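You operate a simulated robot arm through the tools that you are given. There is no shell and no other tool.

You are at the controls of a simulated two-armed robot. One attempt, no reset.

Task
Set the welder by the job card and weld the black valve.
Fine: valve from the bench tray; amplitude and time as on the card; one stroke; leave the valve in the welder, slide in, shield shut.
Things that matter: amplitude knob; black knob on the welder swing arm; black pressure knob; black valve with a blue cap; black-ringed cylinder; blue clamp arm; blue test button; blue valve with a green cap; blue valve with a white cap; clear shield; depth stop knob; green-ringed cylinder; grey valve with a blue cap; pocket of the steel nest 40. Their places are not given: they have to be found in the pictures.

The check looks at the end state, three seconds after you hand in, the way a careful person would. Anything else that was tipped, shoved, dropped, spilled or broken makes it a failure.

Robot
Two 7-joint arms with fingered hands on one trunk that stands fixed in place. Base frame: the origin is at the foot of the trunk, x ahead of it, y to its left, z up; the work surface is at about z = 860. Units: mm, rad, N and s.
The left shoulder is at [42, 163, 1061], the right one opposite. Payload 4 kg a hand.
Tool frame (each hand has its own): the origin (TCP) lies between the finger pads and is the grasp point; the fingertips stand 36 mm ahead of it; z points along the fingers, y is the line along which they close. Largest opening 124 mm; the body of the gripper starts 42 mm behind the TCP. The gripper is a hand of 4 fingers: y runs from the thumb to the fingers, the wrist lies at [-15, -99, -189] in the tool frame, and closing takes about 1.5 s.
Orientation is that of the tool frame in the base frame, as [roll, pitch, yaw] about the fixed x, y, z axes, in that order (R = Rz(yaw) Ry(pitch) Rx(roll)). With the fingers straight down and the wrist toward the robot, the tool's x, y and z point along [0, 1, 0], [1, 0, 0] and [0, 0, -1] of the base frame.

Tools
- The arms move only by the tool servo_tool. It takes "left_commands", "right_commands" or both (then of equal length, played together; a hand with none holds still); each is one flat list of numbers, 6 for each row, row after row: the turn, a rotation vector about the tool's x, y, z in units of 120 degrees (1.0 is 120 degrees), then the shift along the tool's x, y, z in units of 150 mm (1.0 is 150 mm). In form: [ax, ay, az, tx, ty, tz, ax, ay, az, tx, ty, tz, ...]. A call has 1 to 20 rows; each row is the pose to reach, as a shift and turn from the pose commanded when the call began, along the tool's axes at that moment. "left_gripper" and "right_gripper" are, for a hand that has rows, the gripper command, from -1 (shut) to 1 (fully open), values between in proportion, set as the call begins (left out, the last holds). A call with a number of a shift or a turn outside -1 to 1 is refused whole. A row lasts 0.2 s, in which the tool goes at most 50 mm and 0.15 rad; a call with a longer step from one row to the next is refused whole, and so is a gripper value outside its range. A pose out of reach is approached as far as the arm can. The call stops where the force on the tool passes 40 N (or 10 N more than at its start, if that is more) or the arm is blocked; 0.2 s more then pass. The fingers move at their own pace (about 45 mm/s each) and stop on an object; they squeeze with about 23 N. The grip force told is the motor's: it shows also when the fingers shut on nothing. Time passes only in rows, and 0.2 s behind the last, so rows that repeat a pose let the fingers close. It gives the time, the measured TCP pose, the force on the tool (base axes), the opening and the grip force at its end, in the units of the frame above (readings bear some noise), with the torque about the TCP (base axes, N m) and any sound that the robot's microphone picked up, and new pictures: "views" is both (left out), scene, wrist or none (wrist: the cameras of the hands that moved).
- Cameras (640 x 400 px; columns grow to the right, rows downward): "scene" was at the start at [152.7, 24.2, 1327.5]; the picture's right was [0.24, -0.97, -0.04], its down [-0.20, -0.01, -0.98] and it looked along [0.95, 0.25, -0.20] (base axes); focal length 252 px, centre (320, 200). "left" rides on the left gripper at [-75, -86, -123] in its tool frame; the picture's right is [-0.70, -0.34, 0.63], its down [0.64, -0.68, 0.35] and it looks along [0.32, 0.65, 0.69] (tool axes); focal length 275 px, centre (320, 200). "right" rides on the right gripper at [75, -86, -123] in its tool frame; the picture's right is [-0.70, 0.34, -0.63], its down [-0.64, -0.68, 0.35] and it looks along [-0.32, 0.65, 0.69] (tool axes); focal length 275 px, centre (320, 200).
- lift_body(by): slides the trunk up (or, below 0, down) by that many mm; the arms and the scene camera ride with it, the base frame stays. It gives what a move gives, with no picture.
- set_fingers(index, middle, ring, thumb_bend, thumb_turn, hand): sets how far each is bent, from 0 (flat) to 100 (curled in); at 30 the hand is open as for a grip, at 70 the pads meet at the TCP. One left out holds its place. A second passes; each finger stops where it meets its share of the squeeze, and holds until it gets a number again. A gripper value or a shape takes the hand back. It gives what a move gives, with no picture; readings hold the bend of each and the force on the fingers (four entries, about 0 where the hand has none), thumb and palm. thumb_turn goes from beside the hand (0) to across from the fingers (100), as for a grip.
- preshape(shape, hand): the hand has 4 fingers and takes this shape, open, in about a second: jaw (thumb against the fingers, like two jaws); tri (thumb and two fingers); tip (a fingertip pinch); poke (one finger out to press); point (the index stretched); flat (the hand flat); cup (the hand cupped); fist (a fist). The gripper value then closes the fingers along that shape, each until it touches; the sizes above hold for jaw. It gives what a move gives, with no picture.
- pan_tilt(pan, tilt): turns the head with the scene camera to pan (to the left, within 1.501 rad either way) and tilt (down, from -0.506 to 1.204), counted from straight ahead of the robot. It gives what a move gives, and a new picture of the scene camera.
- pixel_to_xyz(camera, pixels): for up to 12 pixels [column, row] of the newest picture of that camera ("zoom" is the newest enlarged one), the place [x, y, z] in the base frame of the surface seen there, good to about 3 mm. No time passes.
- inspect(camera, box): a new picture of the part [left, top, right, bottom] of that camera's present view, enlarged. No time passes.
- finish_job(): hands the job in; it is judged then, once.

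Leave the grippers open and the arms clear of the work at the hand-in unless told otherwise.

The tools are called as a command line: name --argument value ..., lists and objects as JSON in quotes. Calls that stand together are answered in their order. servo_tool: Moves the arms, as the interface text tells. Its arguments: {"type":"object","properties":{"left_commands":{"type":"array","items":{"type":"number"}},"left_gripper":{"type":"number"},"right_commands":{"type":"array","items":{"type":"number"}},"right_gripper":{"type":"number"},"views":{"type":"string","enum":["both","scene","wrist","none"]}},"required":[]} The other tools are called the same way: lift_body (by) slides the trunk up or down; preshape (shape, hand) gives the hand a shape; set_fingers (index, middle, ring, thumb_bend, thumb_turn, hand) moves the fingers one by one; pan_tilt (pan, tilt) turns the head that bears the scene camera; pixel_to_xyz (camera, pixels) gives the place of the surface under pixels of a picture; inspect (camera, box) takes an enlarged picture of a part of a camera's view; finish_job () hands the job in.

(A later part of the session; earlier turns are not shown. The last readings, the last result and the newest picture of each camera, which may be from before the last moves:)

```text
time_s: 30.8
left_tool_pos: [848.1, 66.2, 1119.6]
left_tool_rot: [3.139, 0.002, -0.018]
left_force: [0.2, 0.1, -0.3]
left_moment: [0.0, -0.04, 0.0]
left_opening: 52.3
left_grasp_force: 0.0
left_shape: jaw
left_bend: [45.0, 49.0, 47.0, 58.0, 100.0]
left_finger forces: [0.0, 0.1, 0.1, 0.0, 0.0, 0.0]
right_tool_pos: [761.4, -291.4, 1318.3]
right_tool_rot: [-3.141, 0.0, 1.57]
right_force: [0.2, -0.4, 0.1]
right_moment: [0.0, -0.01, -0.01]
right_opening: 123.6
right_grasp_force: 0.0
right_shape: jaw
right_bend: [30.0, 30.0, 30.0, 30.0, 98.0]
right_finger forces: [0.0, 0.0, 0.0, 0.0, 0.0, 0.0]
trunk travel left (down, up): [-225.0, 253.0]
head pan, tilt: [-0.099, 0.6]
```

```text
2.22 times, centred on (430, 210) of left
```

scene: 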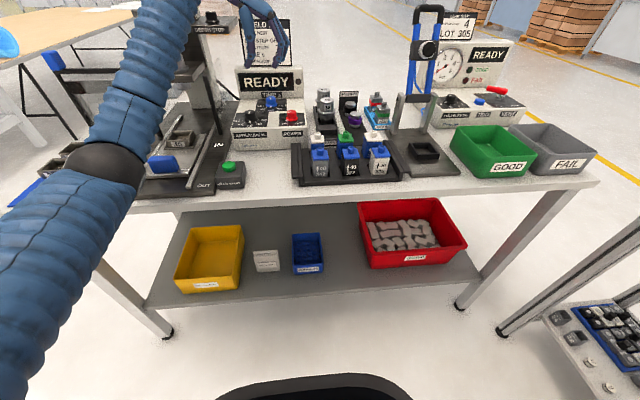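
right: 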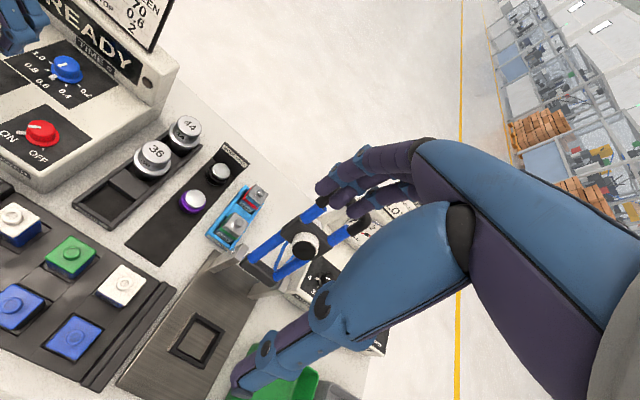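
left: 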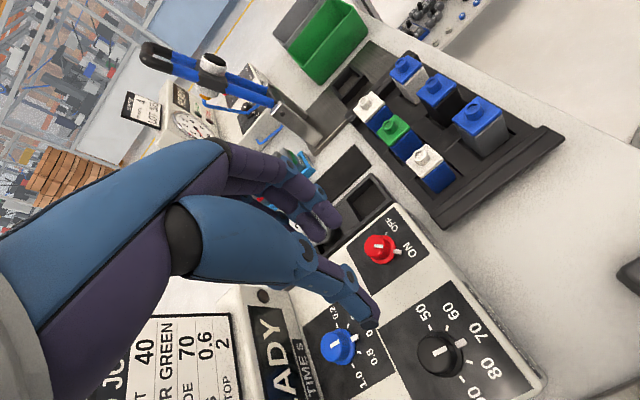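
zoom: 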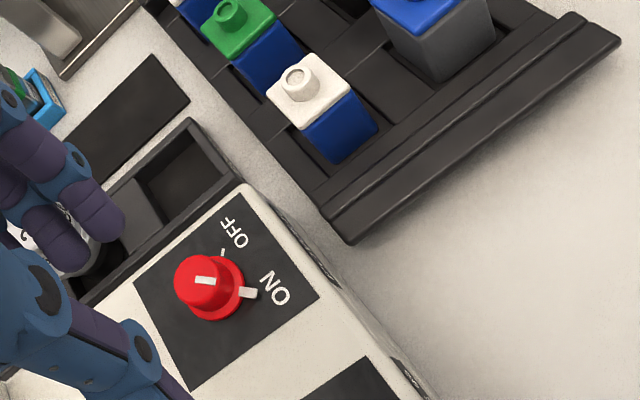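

Both knobs appear right. I take a tighter zoom on each to verify alignment.

inspect --camera "scene" --box '[236, 90, 286, 132]'

inspect --camera "left" --box '[310, 290, 500, 400]'

inspect --camera "right" --box '[20, 40, 110, 110]'

```text
9.52 times, centred on (261, 111) of scene
```

zoom: 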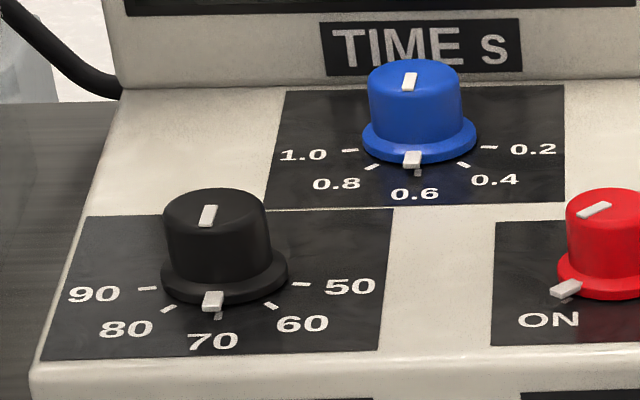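

```text
3.37 times, centred on (405, 345) of left
```

zoom: 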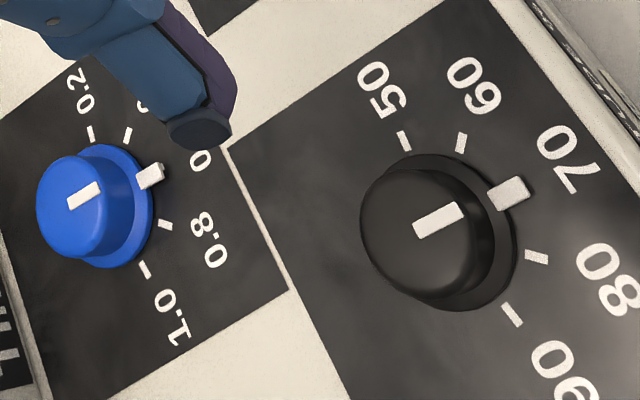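

```text
5.71 times, centred on (65, 75) of right
```

zoom: 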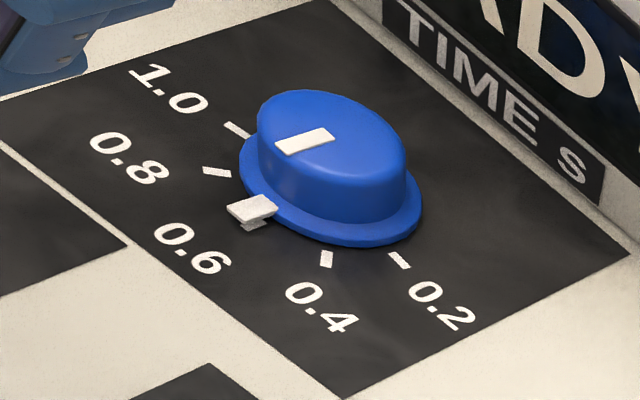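

Amplitude 70 and time 0.6 are set. Now I turn the left hand to the plain down pose (wrist toward the robot) while moving toward the tray, and move the right hand farther aside.

servo_tool --left_commands '[0, 0, -0.0632, -0.0641, 0.0818, 0, 0, 0, -0.1265, -0.1282, 0.1635, 0, 0, 0, -0.1897, -0.1923, 0.2453, 0, 0, 0, -0.2529, -0.2563, 0.327, 0, 0, 0, -0.3161, -0.3204, 0.4088, 0, 0, 0, -0.3794, -0.3845, 0.4905, 0, 0, 0, -0.4426, -0.4486, 0.5723, 0, 0, 0, -0.5058, -0.5127, 0.654, 0, 0, 0, -0.569, -0.5768, 0.7358, 0, 0, 0, -0.6323, -0.6408, 0.8175, 0, 0, 0, -0.6955, -0.7049, 0.8993, 0, 0, 0, -0.7587, -0.769, 0.981, 0, 0, 0, -0.7587, -0.769, 0.981]' --right_commands '[0, 0, 0, -0.0833, 0, 0, 0, 0, 0, -0.1667, 0, 0, 0, 0, 0, -0.25, 0, 0, 0, 0, 0, -0.3333, 0, 0, 0, 0, 0, -0.4167, 0, 0, 0, 0, 0, -0.5, 0, 0, 0, 0, 0, -0.5833, 0, 0, 0, 0, 0, -0.6667, 0, 0, 0, 0, 0, -0.75, 0, 0, 0, 0, 0, -0.8333, 0, 0, 0, 0, 0, -0.9167, 0, 0, 0, 0, 0, -1.0, 0, 0, 0, 0, 0, -1.0, 0, 0]' --views "both"

```text
refused: commands must hold 6 numbers for each row
```

The call was refused for a row-count slip. I send the left and right moves again as separate calls.

servo_tool --right_commands '[0, 0, 0, -0.25, 0, 0, 0, 0, 0, -0.5, 0, 0, 0, 0, 0, -0.75, 0, 0, 0, 0, 0, -1.0, 0, 0]' --views "none"

servo_tool --left_commands '[0, 0, -0.0632, -0.0641, 0.0818, 0, 0, 0, -0.1265, -0.1282, 0.1635, 0, 0, 0, -0.1897, -0.1923, 0.2453, 0, 0, 0, -0.2529, -0.2563, 0.327, 0, 0, 0, -0.3161, -0.3204, 0.4088, 0, 0, 0, -0.3794, -0.3845, 0.4905, 0, 0, 0, -0.4426, -0.4486, 0.5723, 0, 0, 0, -0.5058, -0.5127, 0.654, 0, 0, 0, -0.569, -0.5768, 0.7358, 0, 0, 0, -0.6323, -0.6408, 0.8175, 0, 0, 0, -0.6955, -0.7049, 0.8993, 0, 0, 0, -0.7587, -0.769, 0.981, 0, 0, 0, -0.7587, -0.769, 0.981, 0]' --views "both"

```text
time_s: 31.8
left_tool_pos: [848.1, 67.2, 1118.3]
left_tool_rot: [-3.141, 0.0, -0.016]
left_force: [-0.1, -0.6, -0.1]
left_moment: [0.01, 0.02, -0.01]
left_opening: 52.7
left_grasp_force: 0.0
left_shape: jaw
left_bend: [45.0, 49.0, 47.0, 58.0, 100.0]
left_finger forces: [0.0, 0.1, 0.0, 0.0, 0.0, 0.1]
right_tool_pos: [764.1, -441.9, 1316.3]
right_tool_rot: [-3.141, -0.001, 1.57]
right_force: [-0.2, 0.5, -0.6]
right_moment: [0.06, 0.01, -0.01]
right_opening: 123.6
right_grasp_force: 0.1
right_shape: jaw
right_bend: [30.0, 30.0, 30.0, 30.0, 98.0]
right_finger forces: [0.0, 0.0, 0.1, 0.0, 0.1, 0.0]
trunk travel left (down, up): [-225.0, 253.0]
head pan, tilt: [-0.099, 0.6]
```

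```text
time_s: 34.6
left_tool_pos: [730.5, -76.9, 1119.3]
left_tool_rot: [-3.14, 0.001, 1.574]
left_force: [0.5, -0.7, -0.6]
left_moment: [-0.01, -0.01, 0.02]
left_opening: 52.4
left_grasp_force: 0.0
left_shape: jaw
left_bend: [45.0, 49.0, 47.0, 58.0, 100.0]
left_finger forces: [0.1, 0.0, 0.0, 0.0, 0.0, 0.1]
right_tool_pos: [765.0, -442.4, 1316.6]
right_tool_rot: [-3.141, 0.001, 1.571]
right_force: [0.4, 0.8, 0.5]
right_moment: [-0.01, 0.01, 0.03]
right_opening: 123.6
right_grasp_force: 0.0
right_shape: jaw
right_bend: [30.0, 30.0, 30.0, 30.0, 98.0]
right_finger forces: [0.0, 0.0, 0.0, 0.0, 0.0, 0.0]
trunk travel left (down, up): [-225.0, 253.0]
head pan, tilt: [-0.099, 0.6]
```

scene: 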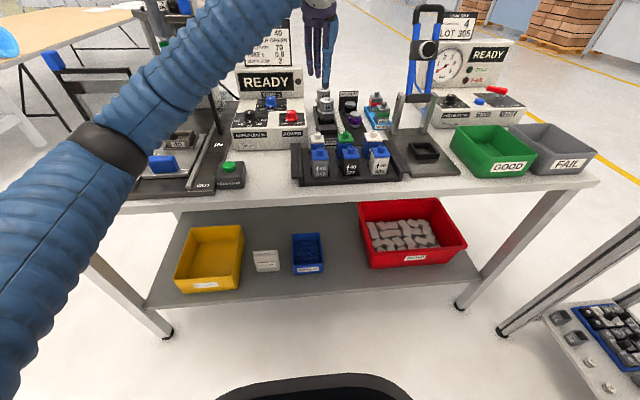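
left: 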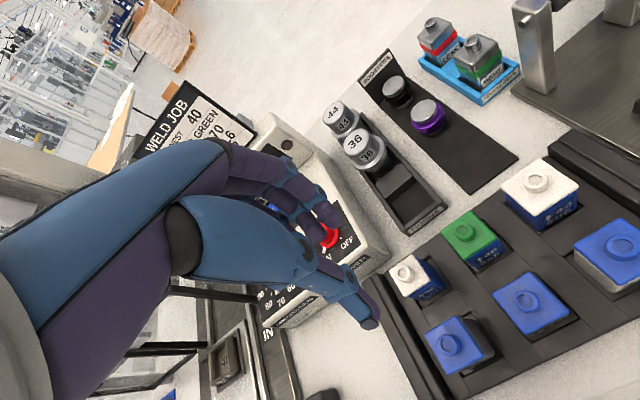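

The hand is over the tray, upright. I measure the black valve again and also the shape of my own fingers, to judge clearance to neighbouring valves.

inspect --camera "left" --box '[150, 130, 400, 340]'

pixel_to_xyz --camera "left" --pixels '[[240, 155], [265, 162], [285, 168], [300, 180], [315, 195], [328, 208], [337, 222], [300, 205], [320, 225], [330, 275], [355, 300], [372, 320]]'

pixel_to_xyz --camera "left" --pixels '[[531, 298], [495, 290], [525, 272], [568, 308], [537, 332], [465, 342], [470, 238], [470, 295], [510, 350], [545, 350], [580, 290], [530, 250]]'

inspect --camera "left" --box '[440, 230, 620, 370]'

```text
1.90 times, centred on (275, 235) of left
```

zoom: 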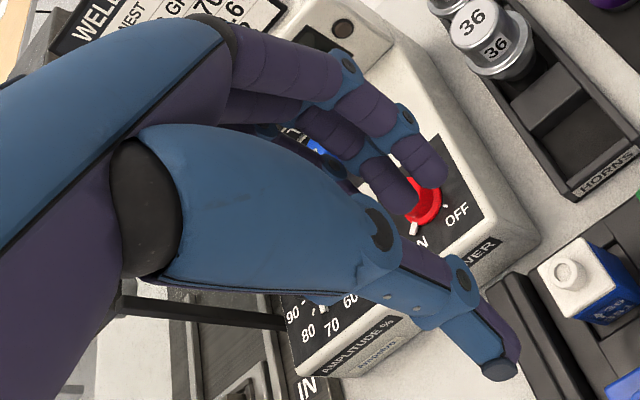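

```text
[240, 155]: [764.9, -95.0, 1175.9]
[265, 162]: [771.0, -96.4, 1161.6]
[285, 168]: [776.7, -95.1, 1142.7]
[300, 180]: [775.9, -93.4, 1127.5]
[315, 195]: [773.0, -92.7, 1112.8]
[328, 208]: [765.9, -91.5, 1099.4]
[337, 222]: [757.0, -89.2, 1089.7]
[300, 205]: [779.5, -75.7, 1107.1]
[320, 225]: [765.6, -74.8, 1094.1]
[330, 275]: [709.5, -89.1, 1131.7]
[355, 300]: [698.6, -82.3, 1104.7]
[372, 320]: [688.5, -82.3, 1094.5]
```

```text
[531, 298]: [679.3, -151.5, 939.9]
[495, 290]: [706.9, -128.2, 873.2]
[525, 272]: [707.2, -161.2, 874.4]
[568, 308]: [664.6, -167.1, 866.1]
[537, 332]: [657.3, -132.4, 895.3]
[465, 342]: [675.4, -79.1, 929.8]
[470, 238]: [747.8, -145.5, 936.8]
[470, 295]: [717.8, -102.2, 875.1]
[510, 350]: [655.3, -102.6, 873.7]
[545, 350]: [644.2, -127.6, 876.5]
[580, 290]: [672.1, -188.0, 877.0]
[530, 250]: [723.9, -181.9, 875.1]
```

```text
2.86 times, centred on (530, 300) of left
```

zoom: 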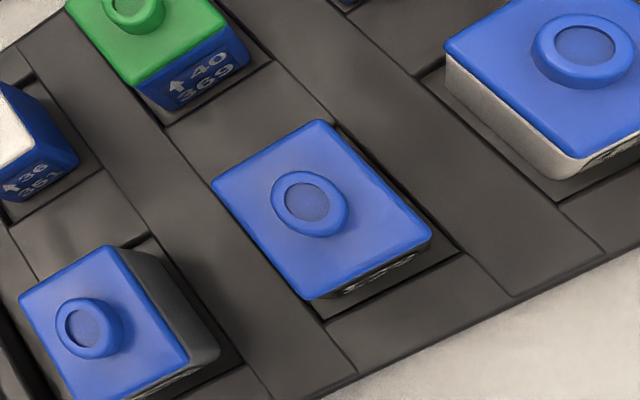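

The fingers bulge about 52 mm outward at and above the grasp point, so I will grip with the TCP at about z 934 to clear the green-capped neighbour. I measure the cap corners of the black valve and the neighbour's front edge from this view.

pixel_to_xyz --camera "zoom" --pixels '[[322, 130], [422, 233], [313, 290], [222, 187], [309, 200], [270, 240], [375, 185], [135, 80], [240, 45], [190, 62], [160, 300], [455, 60]]'

```text
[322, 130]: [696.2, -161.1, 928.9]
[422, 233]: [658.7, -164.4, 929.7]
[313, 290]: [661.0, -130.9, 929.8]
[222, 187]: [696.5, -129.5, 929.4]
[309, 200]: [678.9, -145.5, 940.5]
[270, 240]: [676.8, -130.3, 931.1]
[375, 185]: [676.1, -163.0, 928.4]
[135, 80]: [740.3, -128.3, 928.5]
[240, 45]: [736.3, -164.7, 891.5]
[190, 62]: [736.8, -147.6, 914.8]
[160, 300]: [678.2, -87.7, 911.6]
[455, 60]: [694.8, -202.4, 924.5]
```

The valve centre is about (678,-145). I move above it to z 1000 with the fingers 53 mm apart.

servo_tool --left_commands '[0, 0, 0, -0.1135, -0.0908, 0.198, 0, 0, 0, -0.227, -0.1815, 0.3965, 0, 0, 0, -0.3405, -0.2723, 0.595, 0, 0, 0, -0.454, -0.363, 0.793, 0, 0, 0, -0.454, -0.363, 0.793, 0, 0, 0, -0.454, -0.363, 0.793]' --views "both"

inspect --camera "left" --box '[280, 180, 480, 350]'

inspect --camera "scene" --box '[280, 90, 420, 200]'

```text
time_s: 36.0
left_tool_pos: [675.3, -148.0, 999.3]
left_tool_rot: [-3.141, -0.002, 1.572]
left_force: [-0.3, 0.5, 0.8]
left_moment: [0.0, 0.0, 0.01]
left_opening: 52.4
left_grasp_force: 0.0
left_shape: jaw
left_bend: [45.0, 49.0, 47.0, 58.0, 100.0]
left_finger forces: [0.0, 0.1, 0.0, 0.0, 0.0, 0.1]
right_tool_pos: [764.2, -443.2, 1316.7]
right_tool_rot: [-3.14, 0.002, 1.572]
right_force: [-0.4, -0.1, 1.6]
right_moment: [-0.03, 0.0, 0.01]
right_opening: 123.4
right_grasp_force: 0.1
right_shape: jaw
right_bend: [30.0, 30.0, 30.0, 30.0, 98.0]
right_finger forces: [0.0, 0.0, 0.0, 0.0, 0.0, 0.0]
trunk travel left (down, up): [-225.0, 253.0]
head pan, tilt: [-0.099, 0.6]
```

scene: 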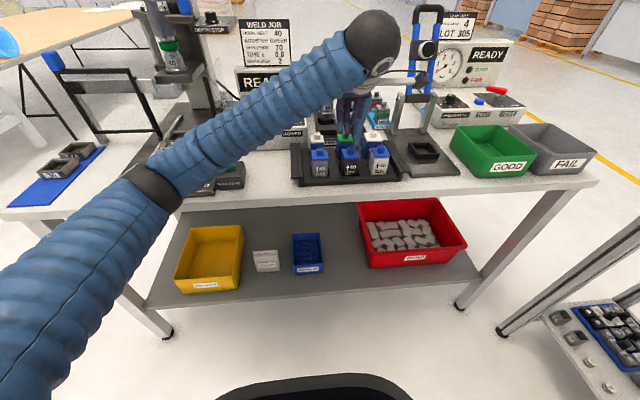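
left: 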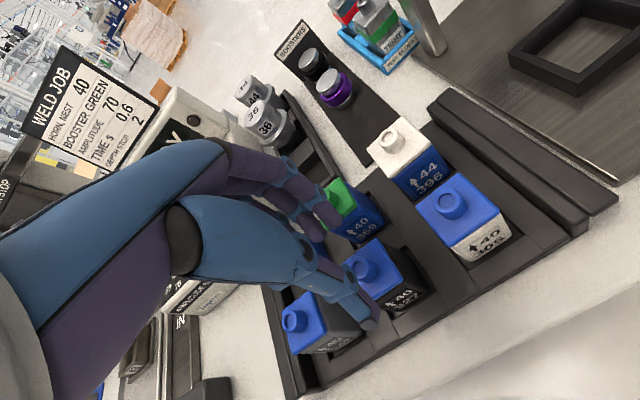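

```text
2.35 times, centred on (380, 265) of left
```

zoom: 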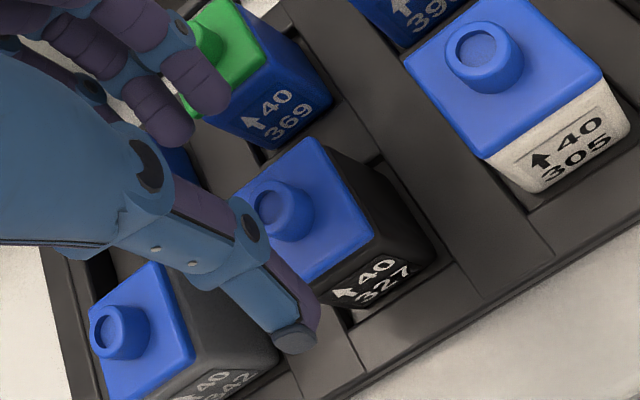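

```text
3.64 times, centred on (350, 145) of scene
```

zoom: 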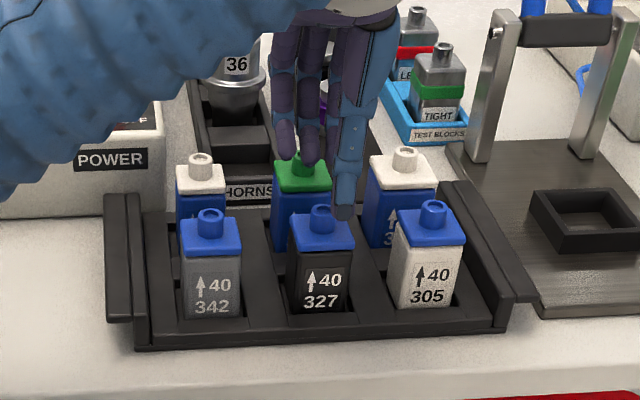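

The projected grasp axis falls right on the valve's ring (364,270). I go down 65 mm to z≈934.

servo_tool --left_commands '[0, 0, 0, -0.005, 0, 0.15, 0, 0, 0, -0.005, 0, 0.28, 0, 0, 0, -0.005, 0, 0.37, 0, 0, 0, -0.005, 0, 0.433, 0, 0, 0, -0.005, 0, 0.433]' --views "both"

inspect --camera "left" --box '[260, 160, 460, 340]'

inspect --camera "scene" --box '[290, 100, 400, 190]'

```text
time_s: 37.2
left_tool_pos: [674.2, -148.3, 934.9]
left_tool_rot: [3.141, 0.001, 1.573]
left_force: [-0.8, -0.5, 0.3]
left_moment: [0.0, -0.02, -0.03]
left_opening: 53.8
left_grasp_force: 0.0
left_shape: jaw
left_bend: [45.0, 49.0, 47.0, 58.0, 100.0]
left_finger forces: [0.5, 0.6, 0.0, 0.0, 0.8, 0.0]
right_tool_pos: [763.6, -441.6, 1317.2]
right_tool_rot: [-3.138, 0.001, 1.571]
right_force: [0.6, -0.2, 0.3]
right_moment: [-0.02, 0.02, 0.01]
right_opening: 123.6
right_grasp_force: 0.1
right_shape: jaw
right_bend: [30.0, 30.0, 30.0, 30.0, 98.0]
right_finger forces: [0.0, 0.0, 0.1, 0.0, 0.0, 0.0]
trunk travel left (down, up): [-225.0, 253.0]
head pan, tilt: [-0.099, 0.6]
```

scene: 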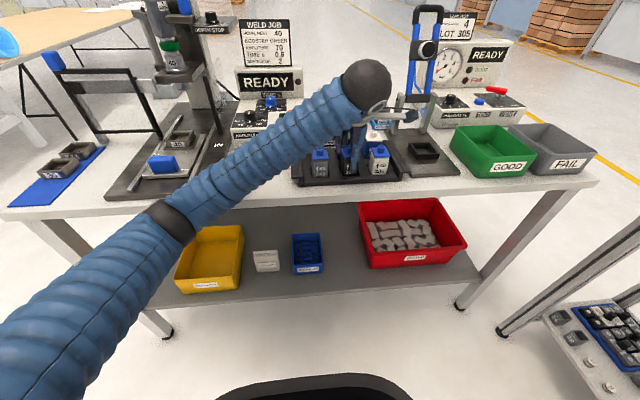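
left: 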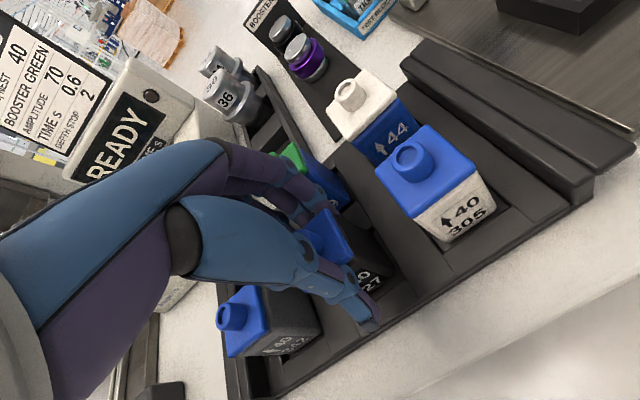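

```text
2.22 times, centred on (360, 250) of left
```

zoom: 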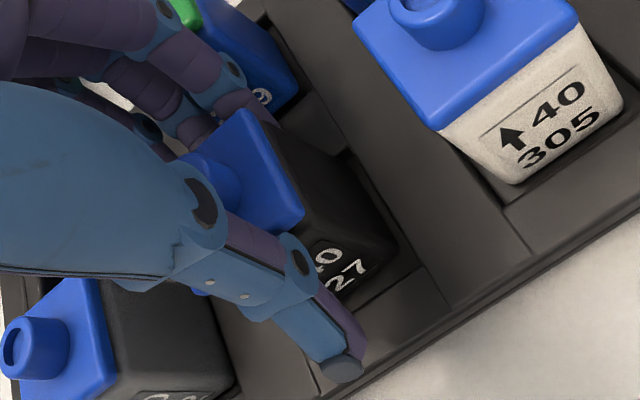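

```text
4.44 times, centred on (345, 145) of scene
```

zoom: 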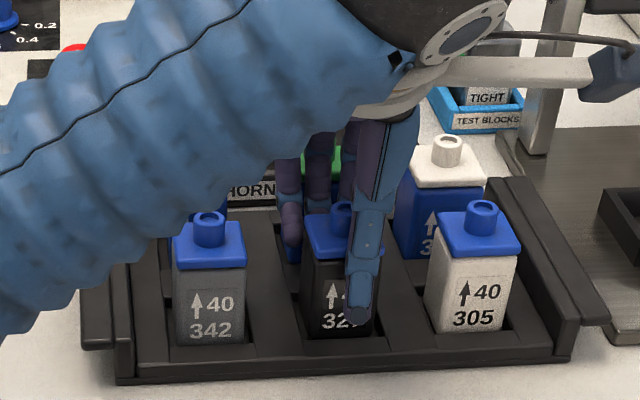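

The hand straddles the black valve between thumb and fingers with only slight contact. I close the grip.

servo_tool --left_commands '[0, 0, 0, 0, 0, 0, 0, 0, 0, 0, 0, 0, 0, 0, 0, 0, 0, 0, 0, 0, 0, 0, 0, 0, 0, 0, 0, 0, 0, 0, 0, 0, 0, 0, 0, 0]' --left_gripper -1 --views "both"

inspect --camera "left" --box '[260, 160, 460, 340]'

inspect --camera "scene" --box '[290, 100, 400, 190]'

```text
time_s: 38.6
left_tool_pos: [675.5, -148.0, 934.6]
left_tool_rot: [3.142, 0.001, 1.576]
left_force: [1.8, 0.4, 7.2]
left_moment: [0.01, -0.33, 0.01]
left_opening: 45.1
left_grasp_force: 22.7
left_shape: jaw
left_bend: [46.0, 50.0, 49.0, 60.0, 100.0]
left_finger forces: [15.3, 9.6, 3.3, 0.0, 27.0, 0.0]
right_tool_pos: [764.3, -442.9, 1316.7]
right_tool_rot: [3.141, -0.001, 1.571]
right_force: [1.0, 0.2, 0.6]
right_moment: [0.01, -0.01, 0.01]
right_opening: 123.6
right_grasp_force: 0.2
right_shape: jaw
right_bend: [30.0, 30.0, 30.0, 30.0, 98.0]
right_finger forces: [0.0, 0.1, 0.1, 0.0, 0.1, 0.0]
trunk travel left (down, up): [-225.0, 253.0]
head pan, tilt: [-0.099, 0.6]
```

scene: 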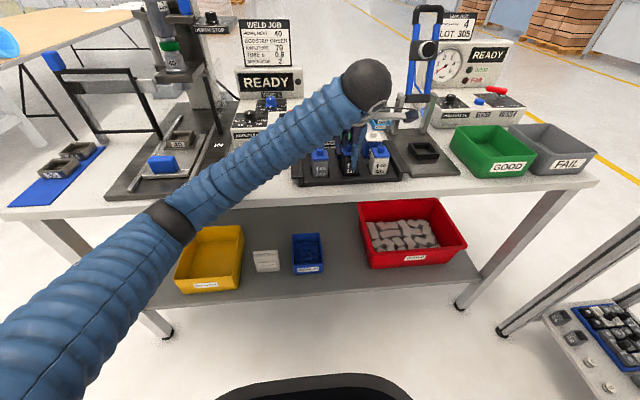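
left: 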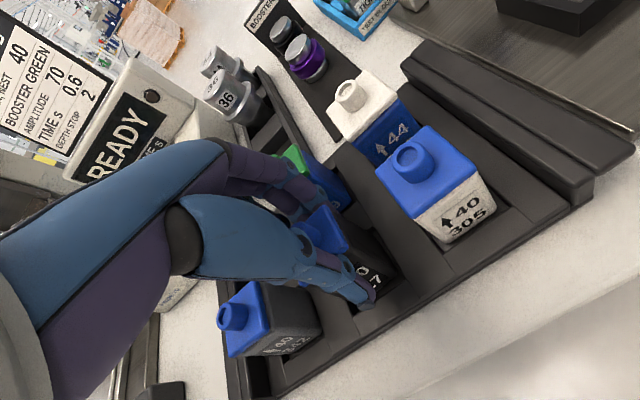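

```text
2.22 times, centred on (360, 250) of left
```

zoom: 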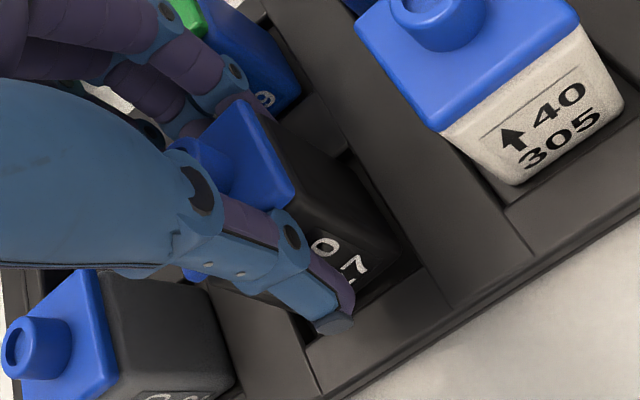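

```text
4.44 times, centred on (345, 145) of scene
```

zoom: 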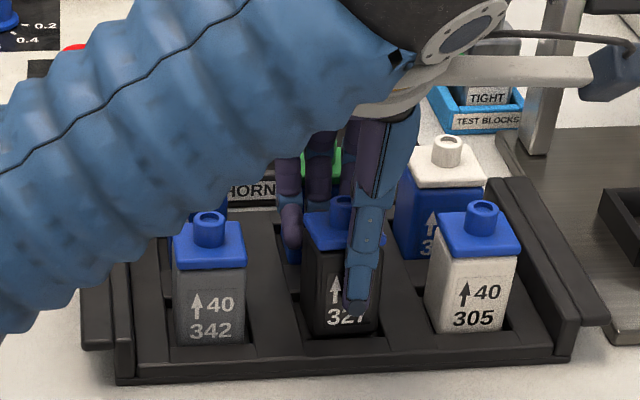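

The grip holds (thumb 27 N, fingers 28 N). I lift straight up, slowly at first, to about z 1055.

servo_tool --left_commands '[0, 0, 0, 0, 0, -0.03, 0, 0, 0, 0, 0, -0.08, 0, 0, 0, 0, 0, -0.15, 0, 0, 0, 0, 0, -0.25, 0, 0, 0, 0, 0, -0.37, 0, 0, 0, 0, 0, -0.5, 0, 0, 0, 0, 0, -0.65, 0, 0, 0, 0, 0, -0.8, 0, 0, 0, 0, 0, -0.8]' --views "both"

inspect --camera "left" --box '[260, 160, 460, 340]'

inspect --camera "scene" --box '[280, 70, 420, 190]'

```text
time_s: 40.6
left_tool_pos: [674.8, -145.9, 1056.0]
left_tool_rot: [-3.139, 0.001, 1.571]
left_force: [0.4, 0.0, -1.5]
left_moment: [0.05, 0.03, -0.01]
left_opening: 43.6
left_grasp_force: 22.6
left_shape: jaw
left_bend: [47.0, 51.0, 50.0, 60.0, 100.0]
left_finger forces: [15.2, 8.4, 3.2, 0.0, 25.3, 0.0]
right_tool_pos: [764.7, -442.0, 1315.5]
right_tool_rot: [-3.141, 0.002, 1.571]
right_force: [0.0, -0.3, -0.5]
right_moment: [0.01, -0.02, 0.03]
right_opening: 123.6
right_grasp_force: 0.0
right_shape: jaw
right_bend: [30.0, 30.0, 30.0, 30.0, 98.0]
right_finger forces: [0.0, 0.0, 0.1, 0.0, 0.1, 0.0]
trunk travel left (down, up): [-225.0, 253.0]
head pan, tilt: [-0.099, 0.6]
```

scene: 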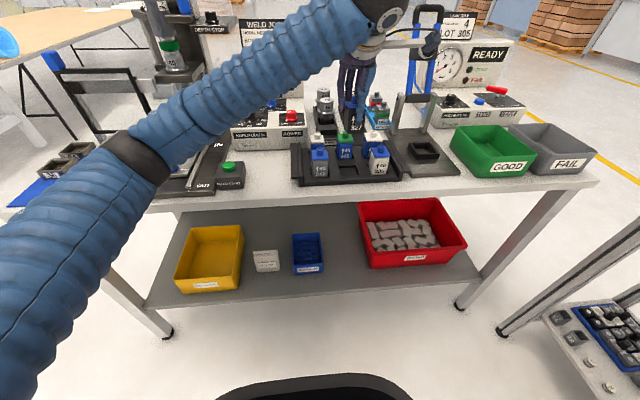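
left: 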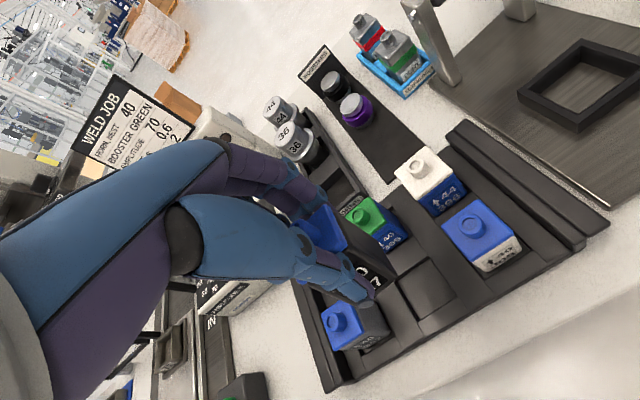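

```text
2.22 times, centred on (360, 250) of left
```

zoom: 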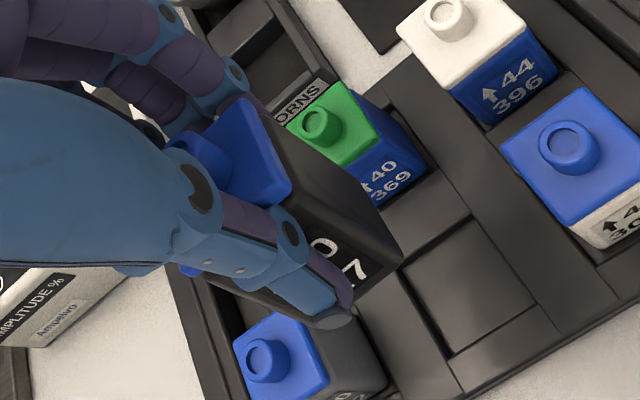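

```text
3.33 times, centred on (350, 130) of scene
```

zoom: 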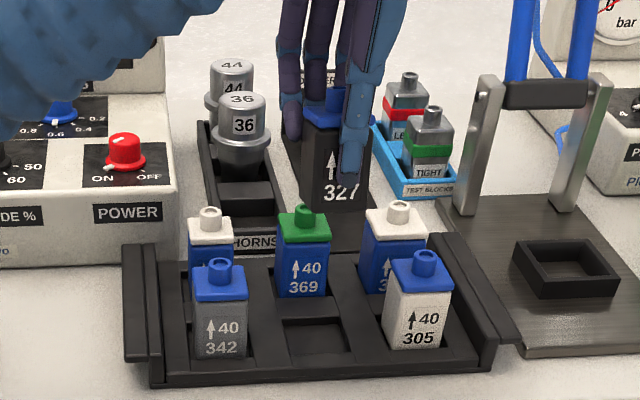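

The black valve 327 is in hand, upright, and the others are undisturbed. I measure the valve's pose in the hand from the left camera.

pixel_to_xyz --camera "left" --pixels '[[328, 215], [320, 235], [332, 230], [345, 243], [350, 230], [370, 250], [393, 272], [385, 268], [370, 280], [342, 210], [380, 255], [395, 276]]'

inspect --camera "scene" --box '[330, 90, 380, 140]'

```text
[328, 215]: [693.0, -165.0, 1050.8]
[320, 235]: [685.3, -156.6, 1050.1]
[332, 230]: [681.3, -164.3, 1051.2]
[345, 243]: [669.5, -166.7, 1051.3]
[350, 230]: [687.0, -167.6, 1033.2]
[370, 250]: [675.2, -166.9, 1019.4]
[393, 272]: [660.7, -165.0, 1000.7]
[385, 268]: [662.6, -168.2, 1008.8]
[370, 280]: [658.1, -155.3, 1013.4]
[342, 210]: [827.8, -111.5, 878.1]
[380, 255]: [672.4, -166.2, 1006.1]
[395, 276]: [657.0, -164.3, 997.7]
```

```text
8.00 times, centred on (355, 115) of scene
```

zoom: 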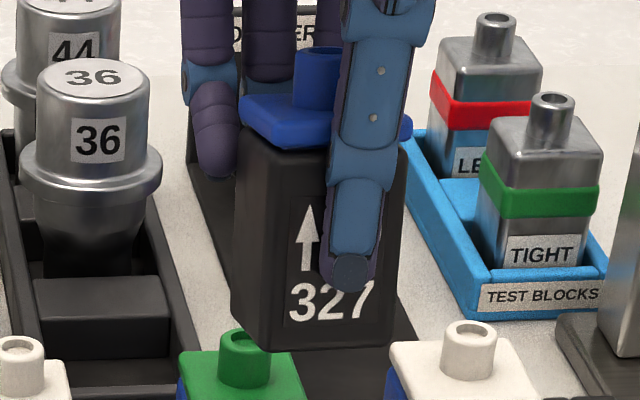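

The valve hangs upright, centred on the hand. I now carry it left at about z 1100 toward the welder, in steps.

servo_tool --left_commands '[0, 0, 0, 0.1, 0, -0.1, 0, 0, 0, 0.25, 0, -0.2, 0, 0, 0, 0.42, 0, -0.3, 0, 0, 0, 0.6, 0, -0.3, 0, 0, 0, 0.8, 0, -0.3, 0, 0, 0, 1.0, 0, -0.3]' --views "none"

servo_tool --left_commands '[0, 0, 0, 0.2, 0, 0, 0, 0, 0, 0.4, 0, 0, 0, 0, 0, 0.6, 0, 0, 0, 0, 0, 0.8, 0, 0, 0, 0, 0, 1.0, 0, 0, 0, 0, 0, 1.0, 0, 0]' --views "both"

```text
time_s: 42.0
left_tool_pos: [674.9, 3.5, 1100.1]
left_tool_rot: [3.14, 0.001, 1.571]
left_force: [-0.1, 0.2, -0.6]
left_moment: [-0.02, 0.06, -0.02]
left_opening: 43.2
left_grasp_force: 23.6
left_shape: jaw
left_bend: [47.0, 51.0, 50.0, 60.0, 100.0]
left_finger forces: [15.1, 8.3, 3.2, 0.0, 25.4, 0.1]
right_tool_pos: [761.9, -441.2, 1317.6]
right_tool_rot: [-3.14, -0.001, 1.569]
right_force: [0.1, 1.0, 0.0]
right_moment: [-0.02, -0.01, 0.01]
right_opening: 123.5
right_grasp_force: 0.2
right_shape: jaw
right_bend: [30.0, 30.0, 30.0, 30.0, 98.0]
right_finger forces: [0.0, 0.0, 0.0, 0.1, 0.0, 0.0]
trunk travel left (down, up): [-225.0, 253.0]
head pan, tilt: [-0.099, 0.6]
```

```text
time_s: 43.4
left_tool_pos: [673.6, 152.1, 1101.7]
left_tool_rot: [3.141, 0.001, 1.572]
left_force: [-0.9, 0.1, -0.6]
left_moment: [-0.02, 0.03, -0.01]
left_opening: 43.4
left_grasp_force: 22.9
left_shape: jaw
left_bend: [47.0, 51.0, 50.0, 60.0, 100.0]
left_finger forces: [15.2, 8.3, 3.3, 0.0, 25.3, 0.0]
right_tool_pos: [764.5, -442.8, 1315.5]
right_tool_rot: [-3.14, -0.001, 1.57]
right_force: [-0.3, -0.3, 0.0]
right_moment: [0.03, -0.01, 0.02]
right_opening: 123.4
right_grasp_force: 0.0
right_shape: jaw
right_bend: [30.0, 30.0, 30.0, 30.0, 98.0]
right_finger forces: [0.1, 0.0, 0.1, 0.0, 0.0, 0.0]
trunk travel left (down, up): [-225.0, 253.0]
head pan, tilt: [-0.099, 0.6]
```

scene: 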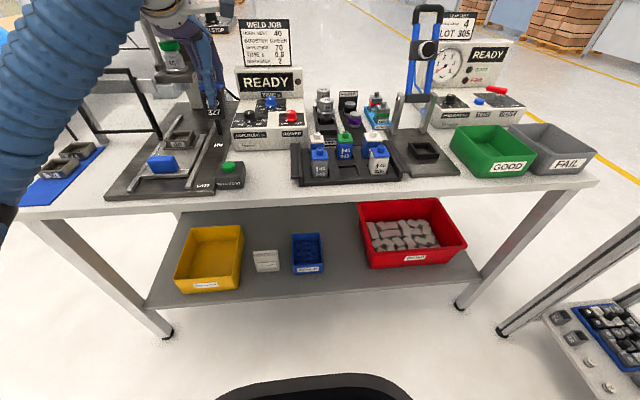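
left: 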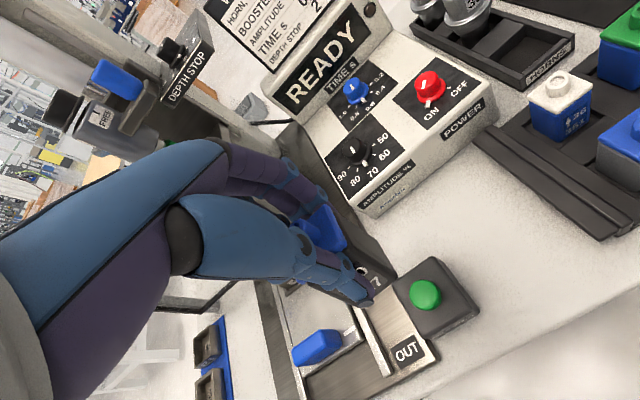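

The valve is carried near the welder. I zoom on the nest with the scene camera to fix the pocket's centre.

inspect --camera "scene" --box '[140, 115, 220, 185]'

inspect --camera "scene" --box '[160, 125, 200, 160]'

```text
5.71 times, centred on (180, 150) of scene
```

zoom: 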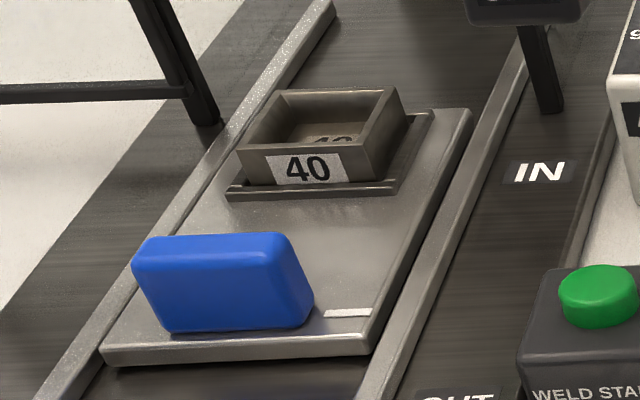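

```text
11.43 times, centred on (180, 142) of scene
```

zoom: 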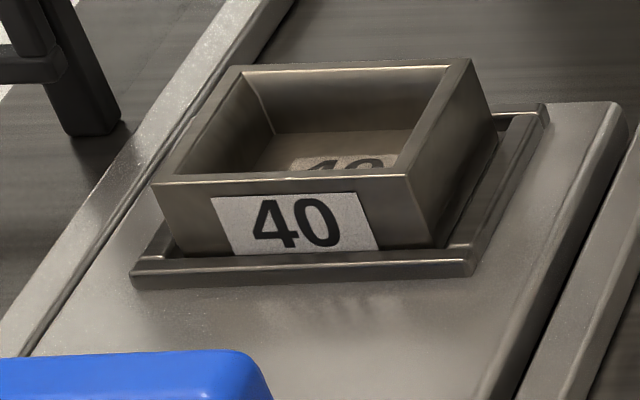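

I query rim corner points and the floor of the nest pocket.

pixel_to_xyz --camera "zoom" --pixels '[[160, 180], [404, 174], [466, 64], [240, 69], [280, 180], [345, 66], [200, 125], [438, 120], [330, 155], [300, 145], [250, 100], [440, 235]]'

```text
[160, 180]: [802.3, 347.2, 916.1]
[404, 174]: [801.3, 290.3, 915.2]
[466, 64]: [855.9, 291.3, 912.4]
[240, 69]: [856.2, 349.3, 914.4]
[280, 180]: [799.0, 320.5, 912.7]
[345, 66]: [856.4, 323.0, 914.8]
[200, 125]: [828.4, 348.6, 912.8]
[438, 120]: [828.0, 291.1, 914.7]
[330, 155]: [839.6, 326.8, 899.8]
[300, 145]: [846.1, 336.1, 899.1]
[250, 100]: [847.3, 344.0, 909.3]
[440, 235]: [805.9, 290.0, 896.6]
```

The nest now stands at x≈828 instead of 779: the slide has been nudged inward about 50 mm (probably by my elbow while reaching the time knob). I check the slide, bracket and shield geometry again before placing.

pan_tilt --pan 0.3 --tilt 0.45

```text
time_s: 44.2
left_tool_pos: [675.0, 152.9, 1100.4]
left_tool_rot: [3.141, -0.001, 1.571]
left_force: [1.0, -0.5, -1.7]
left_moment: [0.01, 0.01, -0.02]
left_opening: 43.1
left_grasp_force: 22.7
left_shape: jaw
left_bend: [47.0, 51.0, 50.0, 60.0, 100.0]
left_finger forces: [15.1, 8.2, 3.2, 0.1, 25.3, 0.0]
right_tool_pos: [763.6, -441.3, 1316.6]
right_tool_rot: [-3.139, -0.001, 1.569]
right_force: [0.4, -0.7, 0.2]
right_moment: [-0.01, 0.0, 0.01]
right_opening: 123.6
right_grasp_force: 0.1
right_shape: jaw
right_bend: [30.0, 30.0, 30.0, 30.0, 98.0]
right_finger forces: [0.0, 0.0, 0.0, 0.0, 0.0, 0.1]
trunk travel left (down, up): [-225.0, 253.0]
head pan, tilt: [0.3, 0.45]
```

scene: 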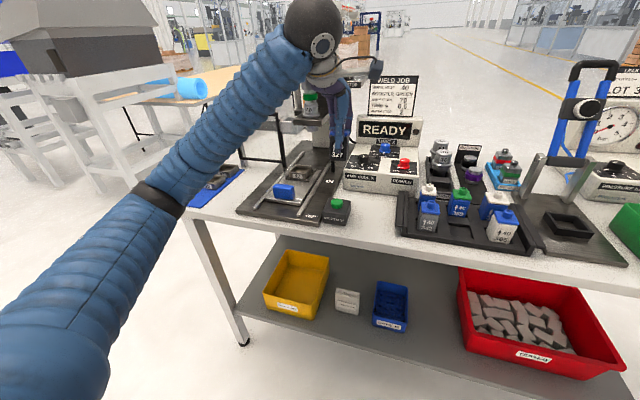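

inspect --camera "scene" --box '[200, 90, 360, 230]'

pixel_to_xyz --camera "scene" --pixels '[[284, 187], [272, 212], [310, 215], [330, 160], [250, 160], [241, 186], [300, 125], [311, 122], [322, 118], [280, 124], [285, 155], [325, 220]]'

```text
2.86 times, centred on (280, 160) of scene
```

zoom: 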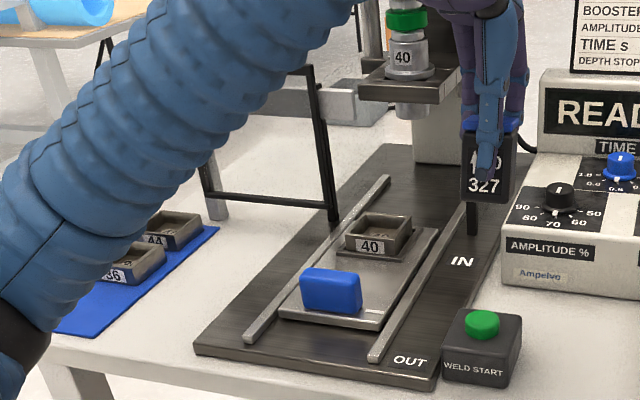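

```text
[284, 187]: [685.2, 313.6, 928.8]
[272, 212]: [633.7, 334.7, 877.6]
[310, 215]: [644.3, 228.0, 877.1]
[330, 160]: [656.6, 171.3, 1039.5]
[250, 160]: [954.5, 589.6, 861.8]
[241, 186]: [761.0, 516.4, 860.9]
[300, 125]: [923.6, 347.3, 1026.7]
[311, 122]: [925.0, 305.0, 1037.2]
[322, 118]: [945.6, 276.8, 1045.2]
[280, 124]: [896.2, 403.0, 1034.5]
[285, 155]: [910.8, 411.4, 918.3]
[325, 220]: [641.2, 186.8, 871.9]
```

The tray, shield, post and bracket are unmoved; only the slide shifted, which is harmless since it must go in anyway. I check where my left elbow is in space, to keep it clear of the nests and handle.

pixel_to_xyz --camera "scene" --pixels '[[160, 200], [150, 215], [175, 190], [120, 255], [60, 320], [240, 90], [200, 140], [235, 155], [215, 165], [300, 45], [145, 190], [180, 215]]'

```text
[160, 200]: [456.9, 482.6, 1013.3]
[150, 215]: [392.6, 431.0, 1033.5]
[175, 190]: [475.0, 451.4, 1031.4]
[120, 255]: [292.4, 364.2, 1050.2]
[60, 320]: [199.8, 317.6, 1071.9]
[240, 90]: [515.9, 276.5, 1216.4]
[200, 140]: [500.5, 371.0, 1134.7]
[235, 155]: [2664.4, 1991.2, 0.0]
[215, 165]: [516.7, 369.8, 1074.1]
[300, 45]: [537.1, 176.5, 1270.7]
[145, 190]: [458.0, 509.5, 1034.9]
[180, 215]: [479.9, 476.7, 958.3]
```

The elbow will stay clear to the left-front of the bench. I carry the valve on to a point above the nest in two moves.

servo_tool --left_commands '[0, 0, 0, 0.17, 0.125, 0, 0, 0, 0, 0.34, 0.25, 0, 0, 0, 0, 0.5, 0.375, 0, 0, 0, 0, 0.667, 0.5, 0, 0, 0, 0, 0.667, 0.5, 0]' --views "wrist"

servo_tool --left_commands '[0, 0, 0, 0.11, 0.125, 0.05, 0, 0, 0, 0.22, 0.25, 0.12, 0, 0, 0, 0.33, 0.375, 0.19, 0, 0, 0, 0.45, 0.51, 0.267, 0, 0, 0, 0.45, 0.51, 0.267, 0, 0, 0, 0.45, 0.51, 0.267]' --views "both"

```text
time_s: 45.4
left_tool_pos: [749.9, 255.3, 1099.1]
left_tool_rot: [-3.141, 0.0, 1.573]
left_force: [-0.6, -0.3, -0.9]
left_moment: [0.02, 0.03, -0.02]
left_opening: 43.4
left_grasp_force: 22.7
left_shape: jaw
left_bend: [47.0, 51.0, 50.0, 60.0, 100.0]
left_finger forces: [15.1, 8.3, 3.2, 0.0, 25.4, 0.0]
right_tool_pos: [763.9, -442.8, 1316.7]
right_tool_rot: [-3.14, -0.002, 1.571]
right_force: [0.3, 0.4, 0.1]
right_moment: [0.01, 0.01, 0.03]
right_opening: 123.6
right_grasp_force: 0.2
right_shape: jaw
right_bend: [30.0, 30.0, 30.0, 30.0, 98.0]
right_finger forces: [0.0, 0.1, 0.1, 0.0, 0.1, 0.0]
trunk travel left (down, up): [-225.0, 253.0]
head pan, tilt: [0.3, 0.45]
```

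left: 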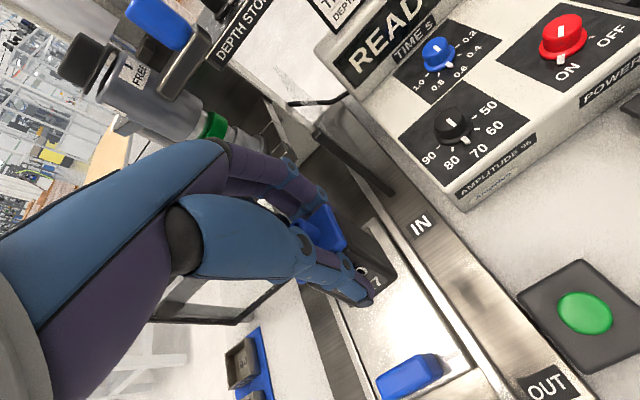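

```text
time_s: 46.8
left_tool_pos: [827.7, 320.7, 1059.3]
left_tool_rot: [-3.14, 0.003, 1.572]
left_force: [-0.5, -0.6, -0.9]
left_moment: [0.02, 0.04, 0.0]
left_opening: 43.3
left_grasp_force: 23.1
left_shape: jaw
left_bend: [47.0, 51.0, 50.0, 60.0, 100.0]
left_finger forces: [15.0, 8.3, 3.3, 0.0, 25.4, 0.1]
right_tool_pos: [764.9, -440.8, 1315.3]
right_tool_rot: [-3.14, 0.002, 1.572]
right_force: [-0.5, -0.3, -0.6]
right_moment: [0.01, 0.03, -0.01]
right_opening: 123.6
right_grasp_force: 0.3
right_shape: jaw
right_bend: [30.0, 30.0, 30.0, 30.0, 98.0]
right_finger forces: [0.0, 0.0, 0.1, 0.0, 0.0, 0.0]
trunk travel left (down, up): [-225.0, 253.0]
head pan, tilt: [0.3, 0.45]
```

scene: 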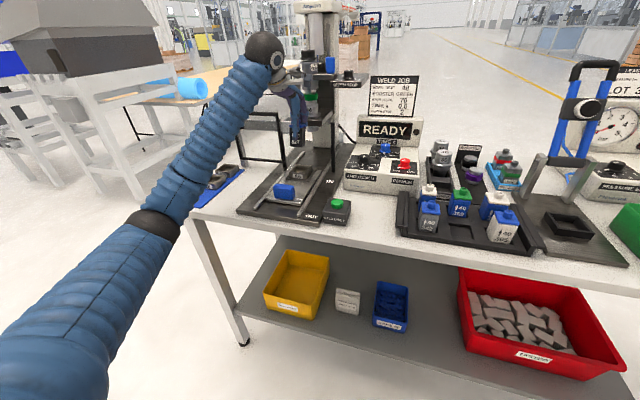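
left: 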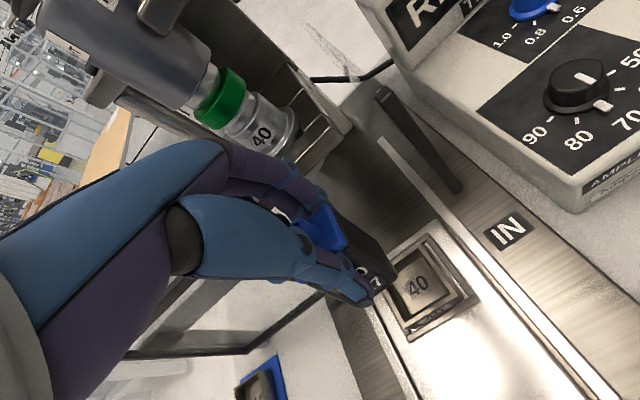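

The valve hangs above the nest. I zoom in on both cameras to compare valve bottom and pocket positions.

inspect --camera "left" --box '[310, 190, 490, 350]'

pixel_to_xyz --camera "left" --pixels '[[390, 272], [380, 262], [396, 274], [370, 250], [345, 243], [386, 280], [420, 285], [405, 290], [430, 270], [395, 290], [440, 262], [455, 290]]'

inspect --camera "scene" --box '[260, 110, 340, 220]'

```text
2.50 times, centred on (400, 270) of left
```

zoom: 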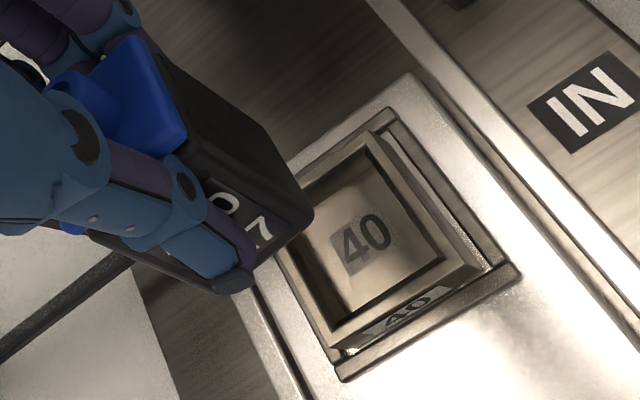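

```text
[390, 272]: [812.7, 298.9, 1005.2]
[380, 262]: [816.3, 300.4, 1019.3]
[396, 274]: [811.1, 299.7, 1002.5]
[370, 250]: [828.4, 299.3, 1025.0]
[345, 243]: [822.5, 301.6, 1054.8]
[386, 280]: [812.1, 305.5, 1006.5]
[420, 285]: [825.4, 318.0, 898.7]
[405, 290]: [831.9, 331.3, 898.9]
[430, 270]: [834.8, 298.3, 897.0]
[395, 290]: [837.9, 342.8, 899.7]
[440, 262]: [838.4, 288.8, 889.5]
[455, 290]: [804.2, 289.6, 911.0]
```

```text
3.64 times, centred on (300, 165) of scene
```

zoom: 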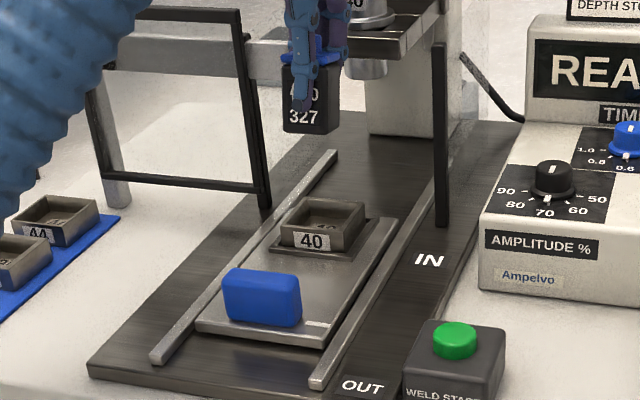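

I query the nest's inner and outer rim corners from this view.

pixel_to_xyz --camera "left" --pixels '[[421, 245], [461, 295], [407, 326], [420, 248], [453, 295], [407, 322], [440, 270], [432, 310], [448, 284], [418, 318], [428, 258], [440, 302]]'

inspect --camera "left" --box '[380, 230, 480, 340]'

```text
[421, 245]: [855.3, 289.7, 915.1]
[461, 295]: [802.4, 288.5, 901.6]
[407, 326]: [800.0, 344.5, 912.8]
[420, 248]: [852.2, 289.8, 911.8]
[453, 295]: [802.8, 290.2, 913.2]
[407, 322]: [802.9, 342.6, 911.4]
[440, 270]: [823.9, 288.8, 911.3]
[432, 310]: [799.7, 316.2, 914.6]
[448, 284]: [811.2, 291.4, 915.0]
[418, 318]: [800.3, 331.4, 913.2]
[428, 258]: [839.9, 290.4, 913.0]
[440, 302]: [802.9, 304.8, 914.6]
```

```text
3.64 times, centred on (430, 285) of left
```

zoom: 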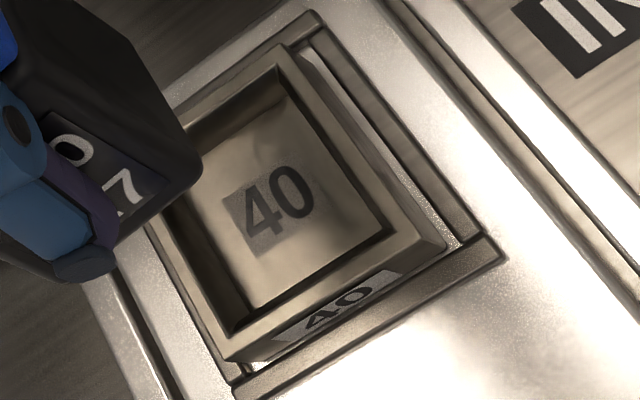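

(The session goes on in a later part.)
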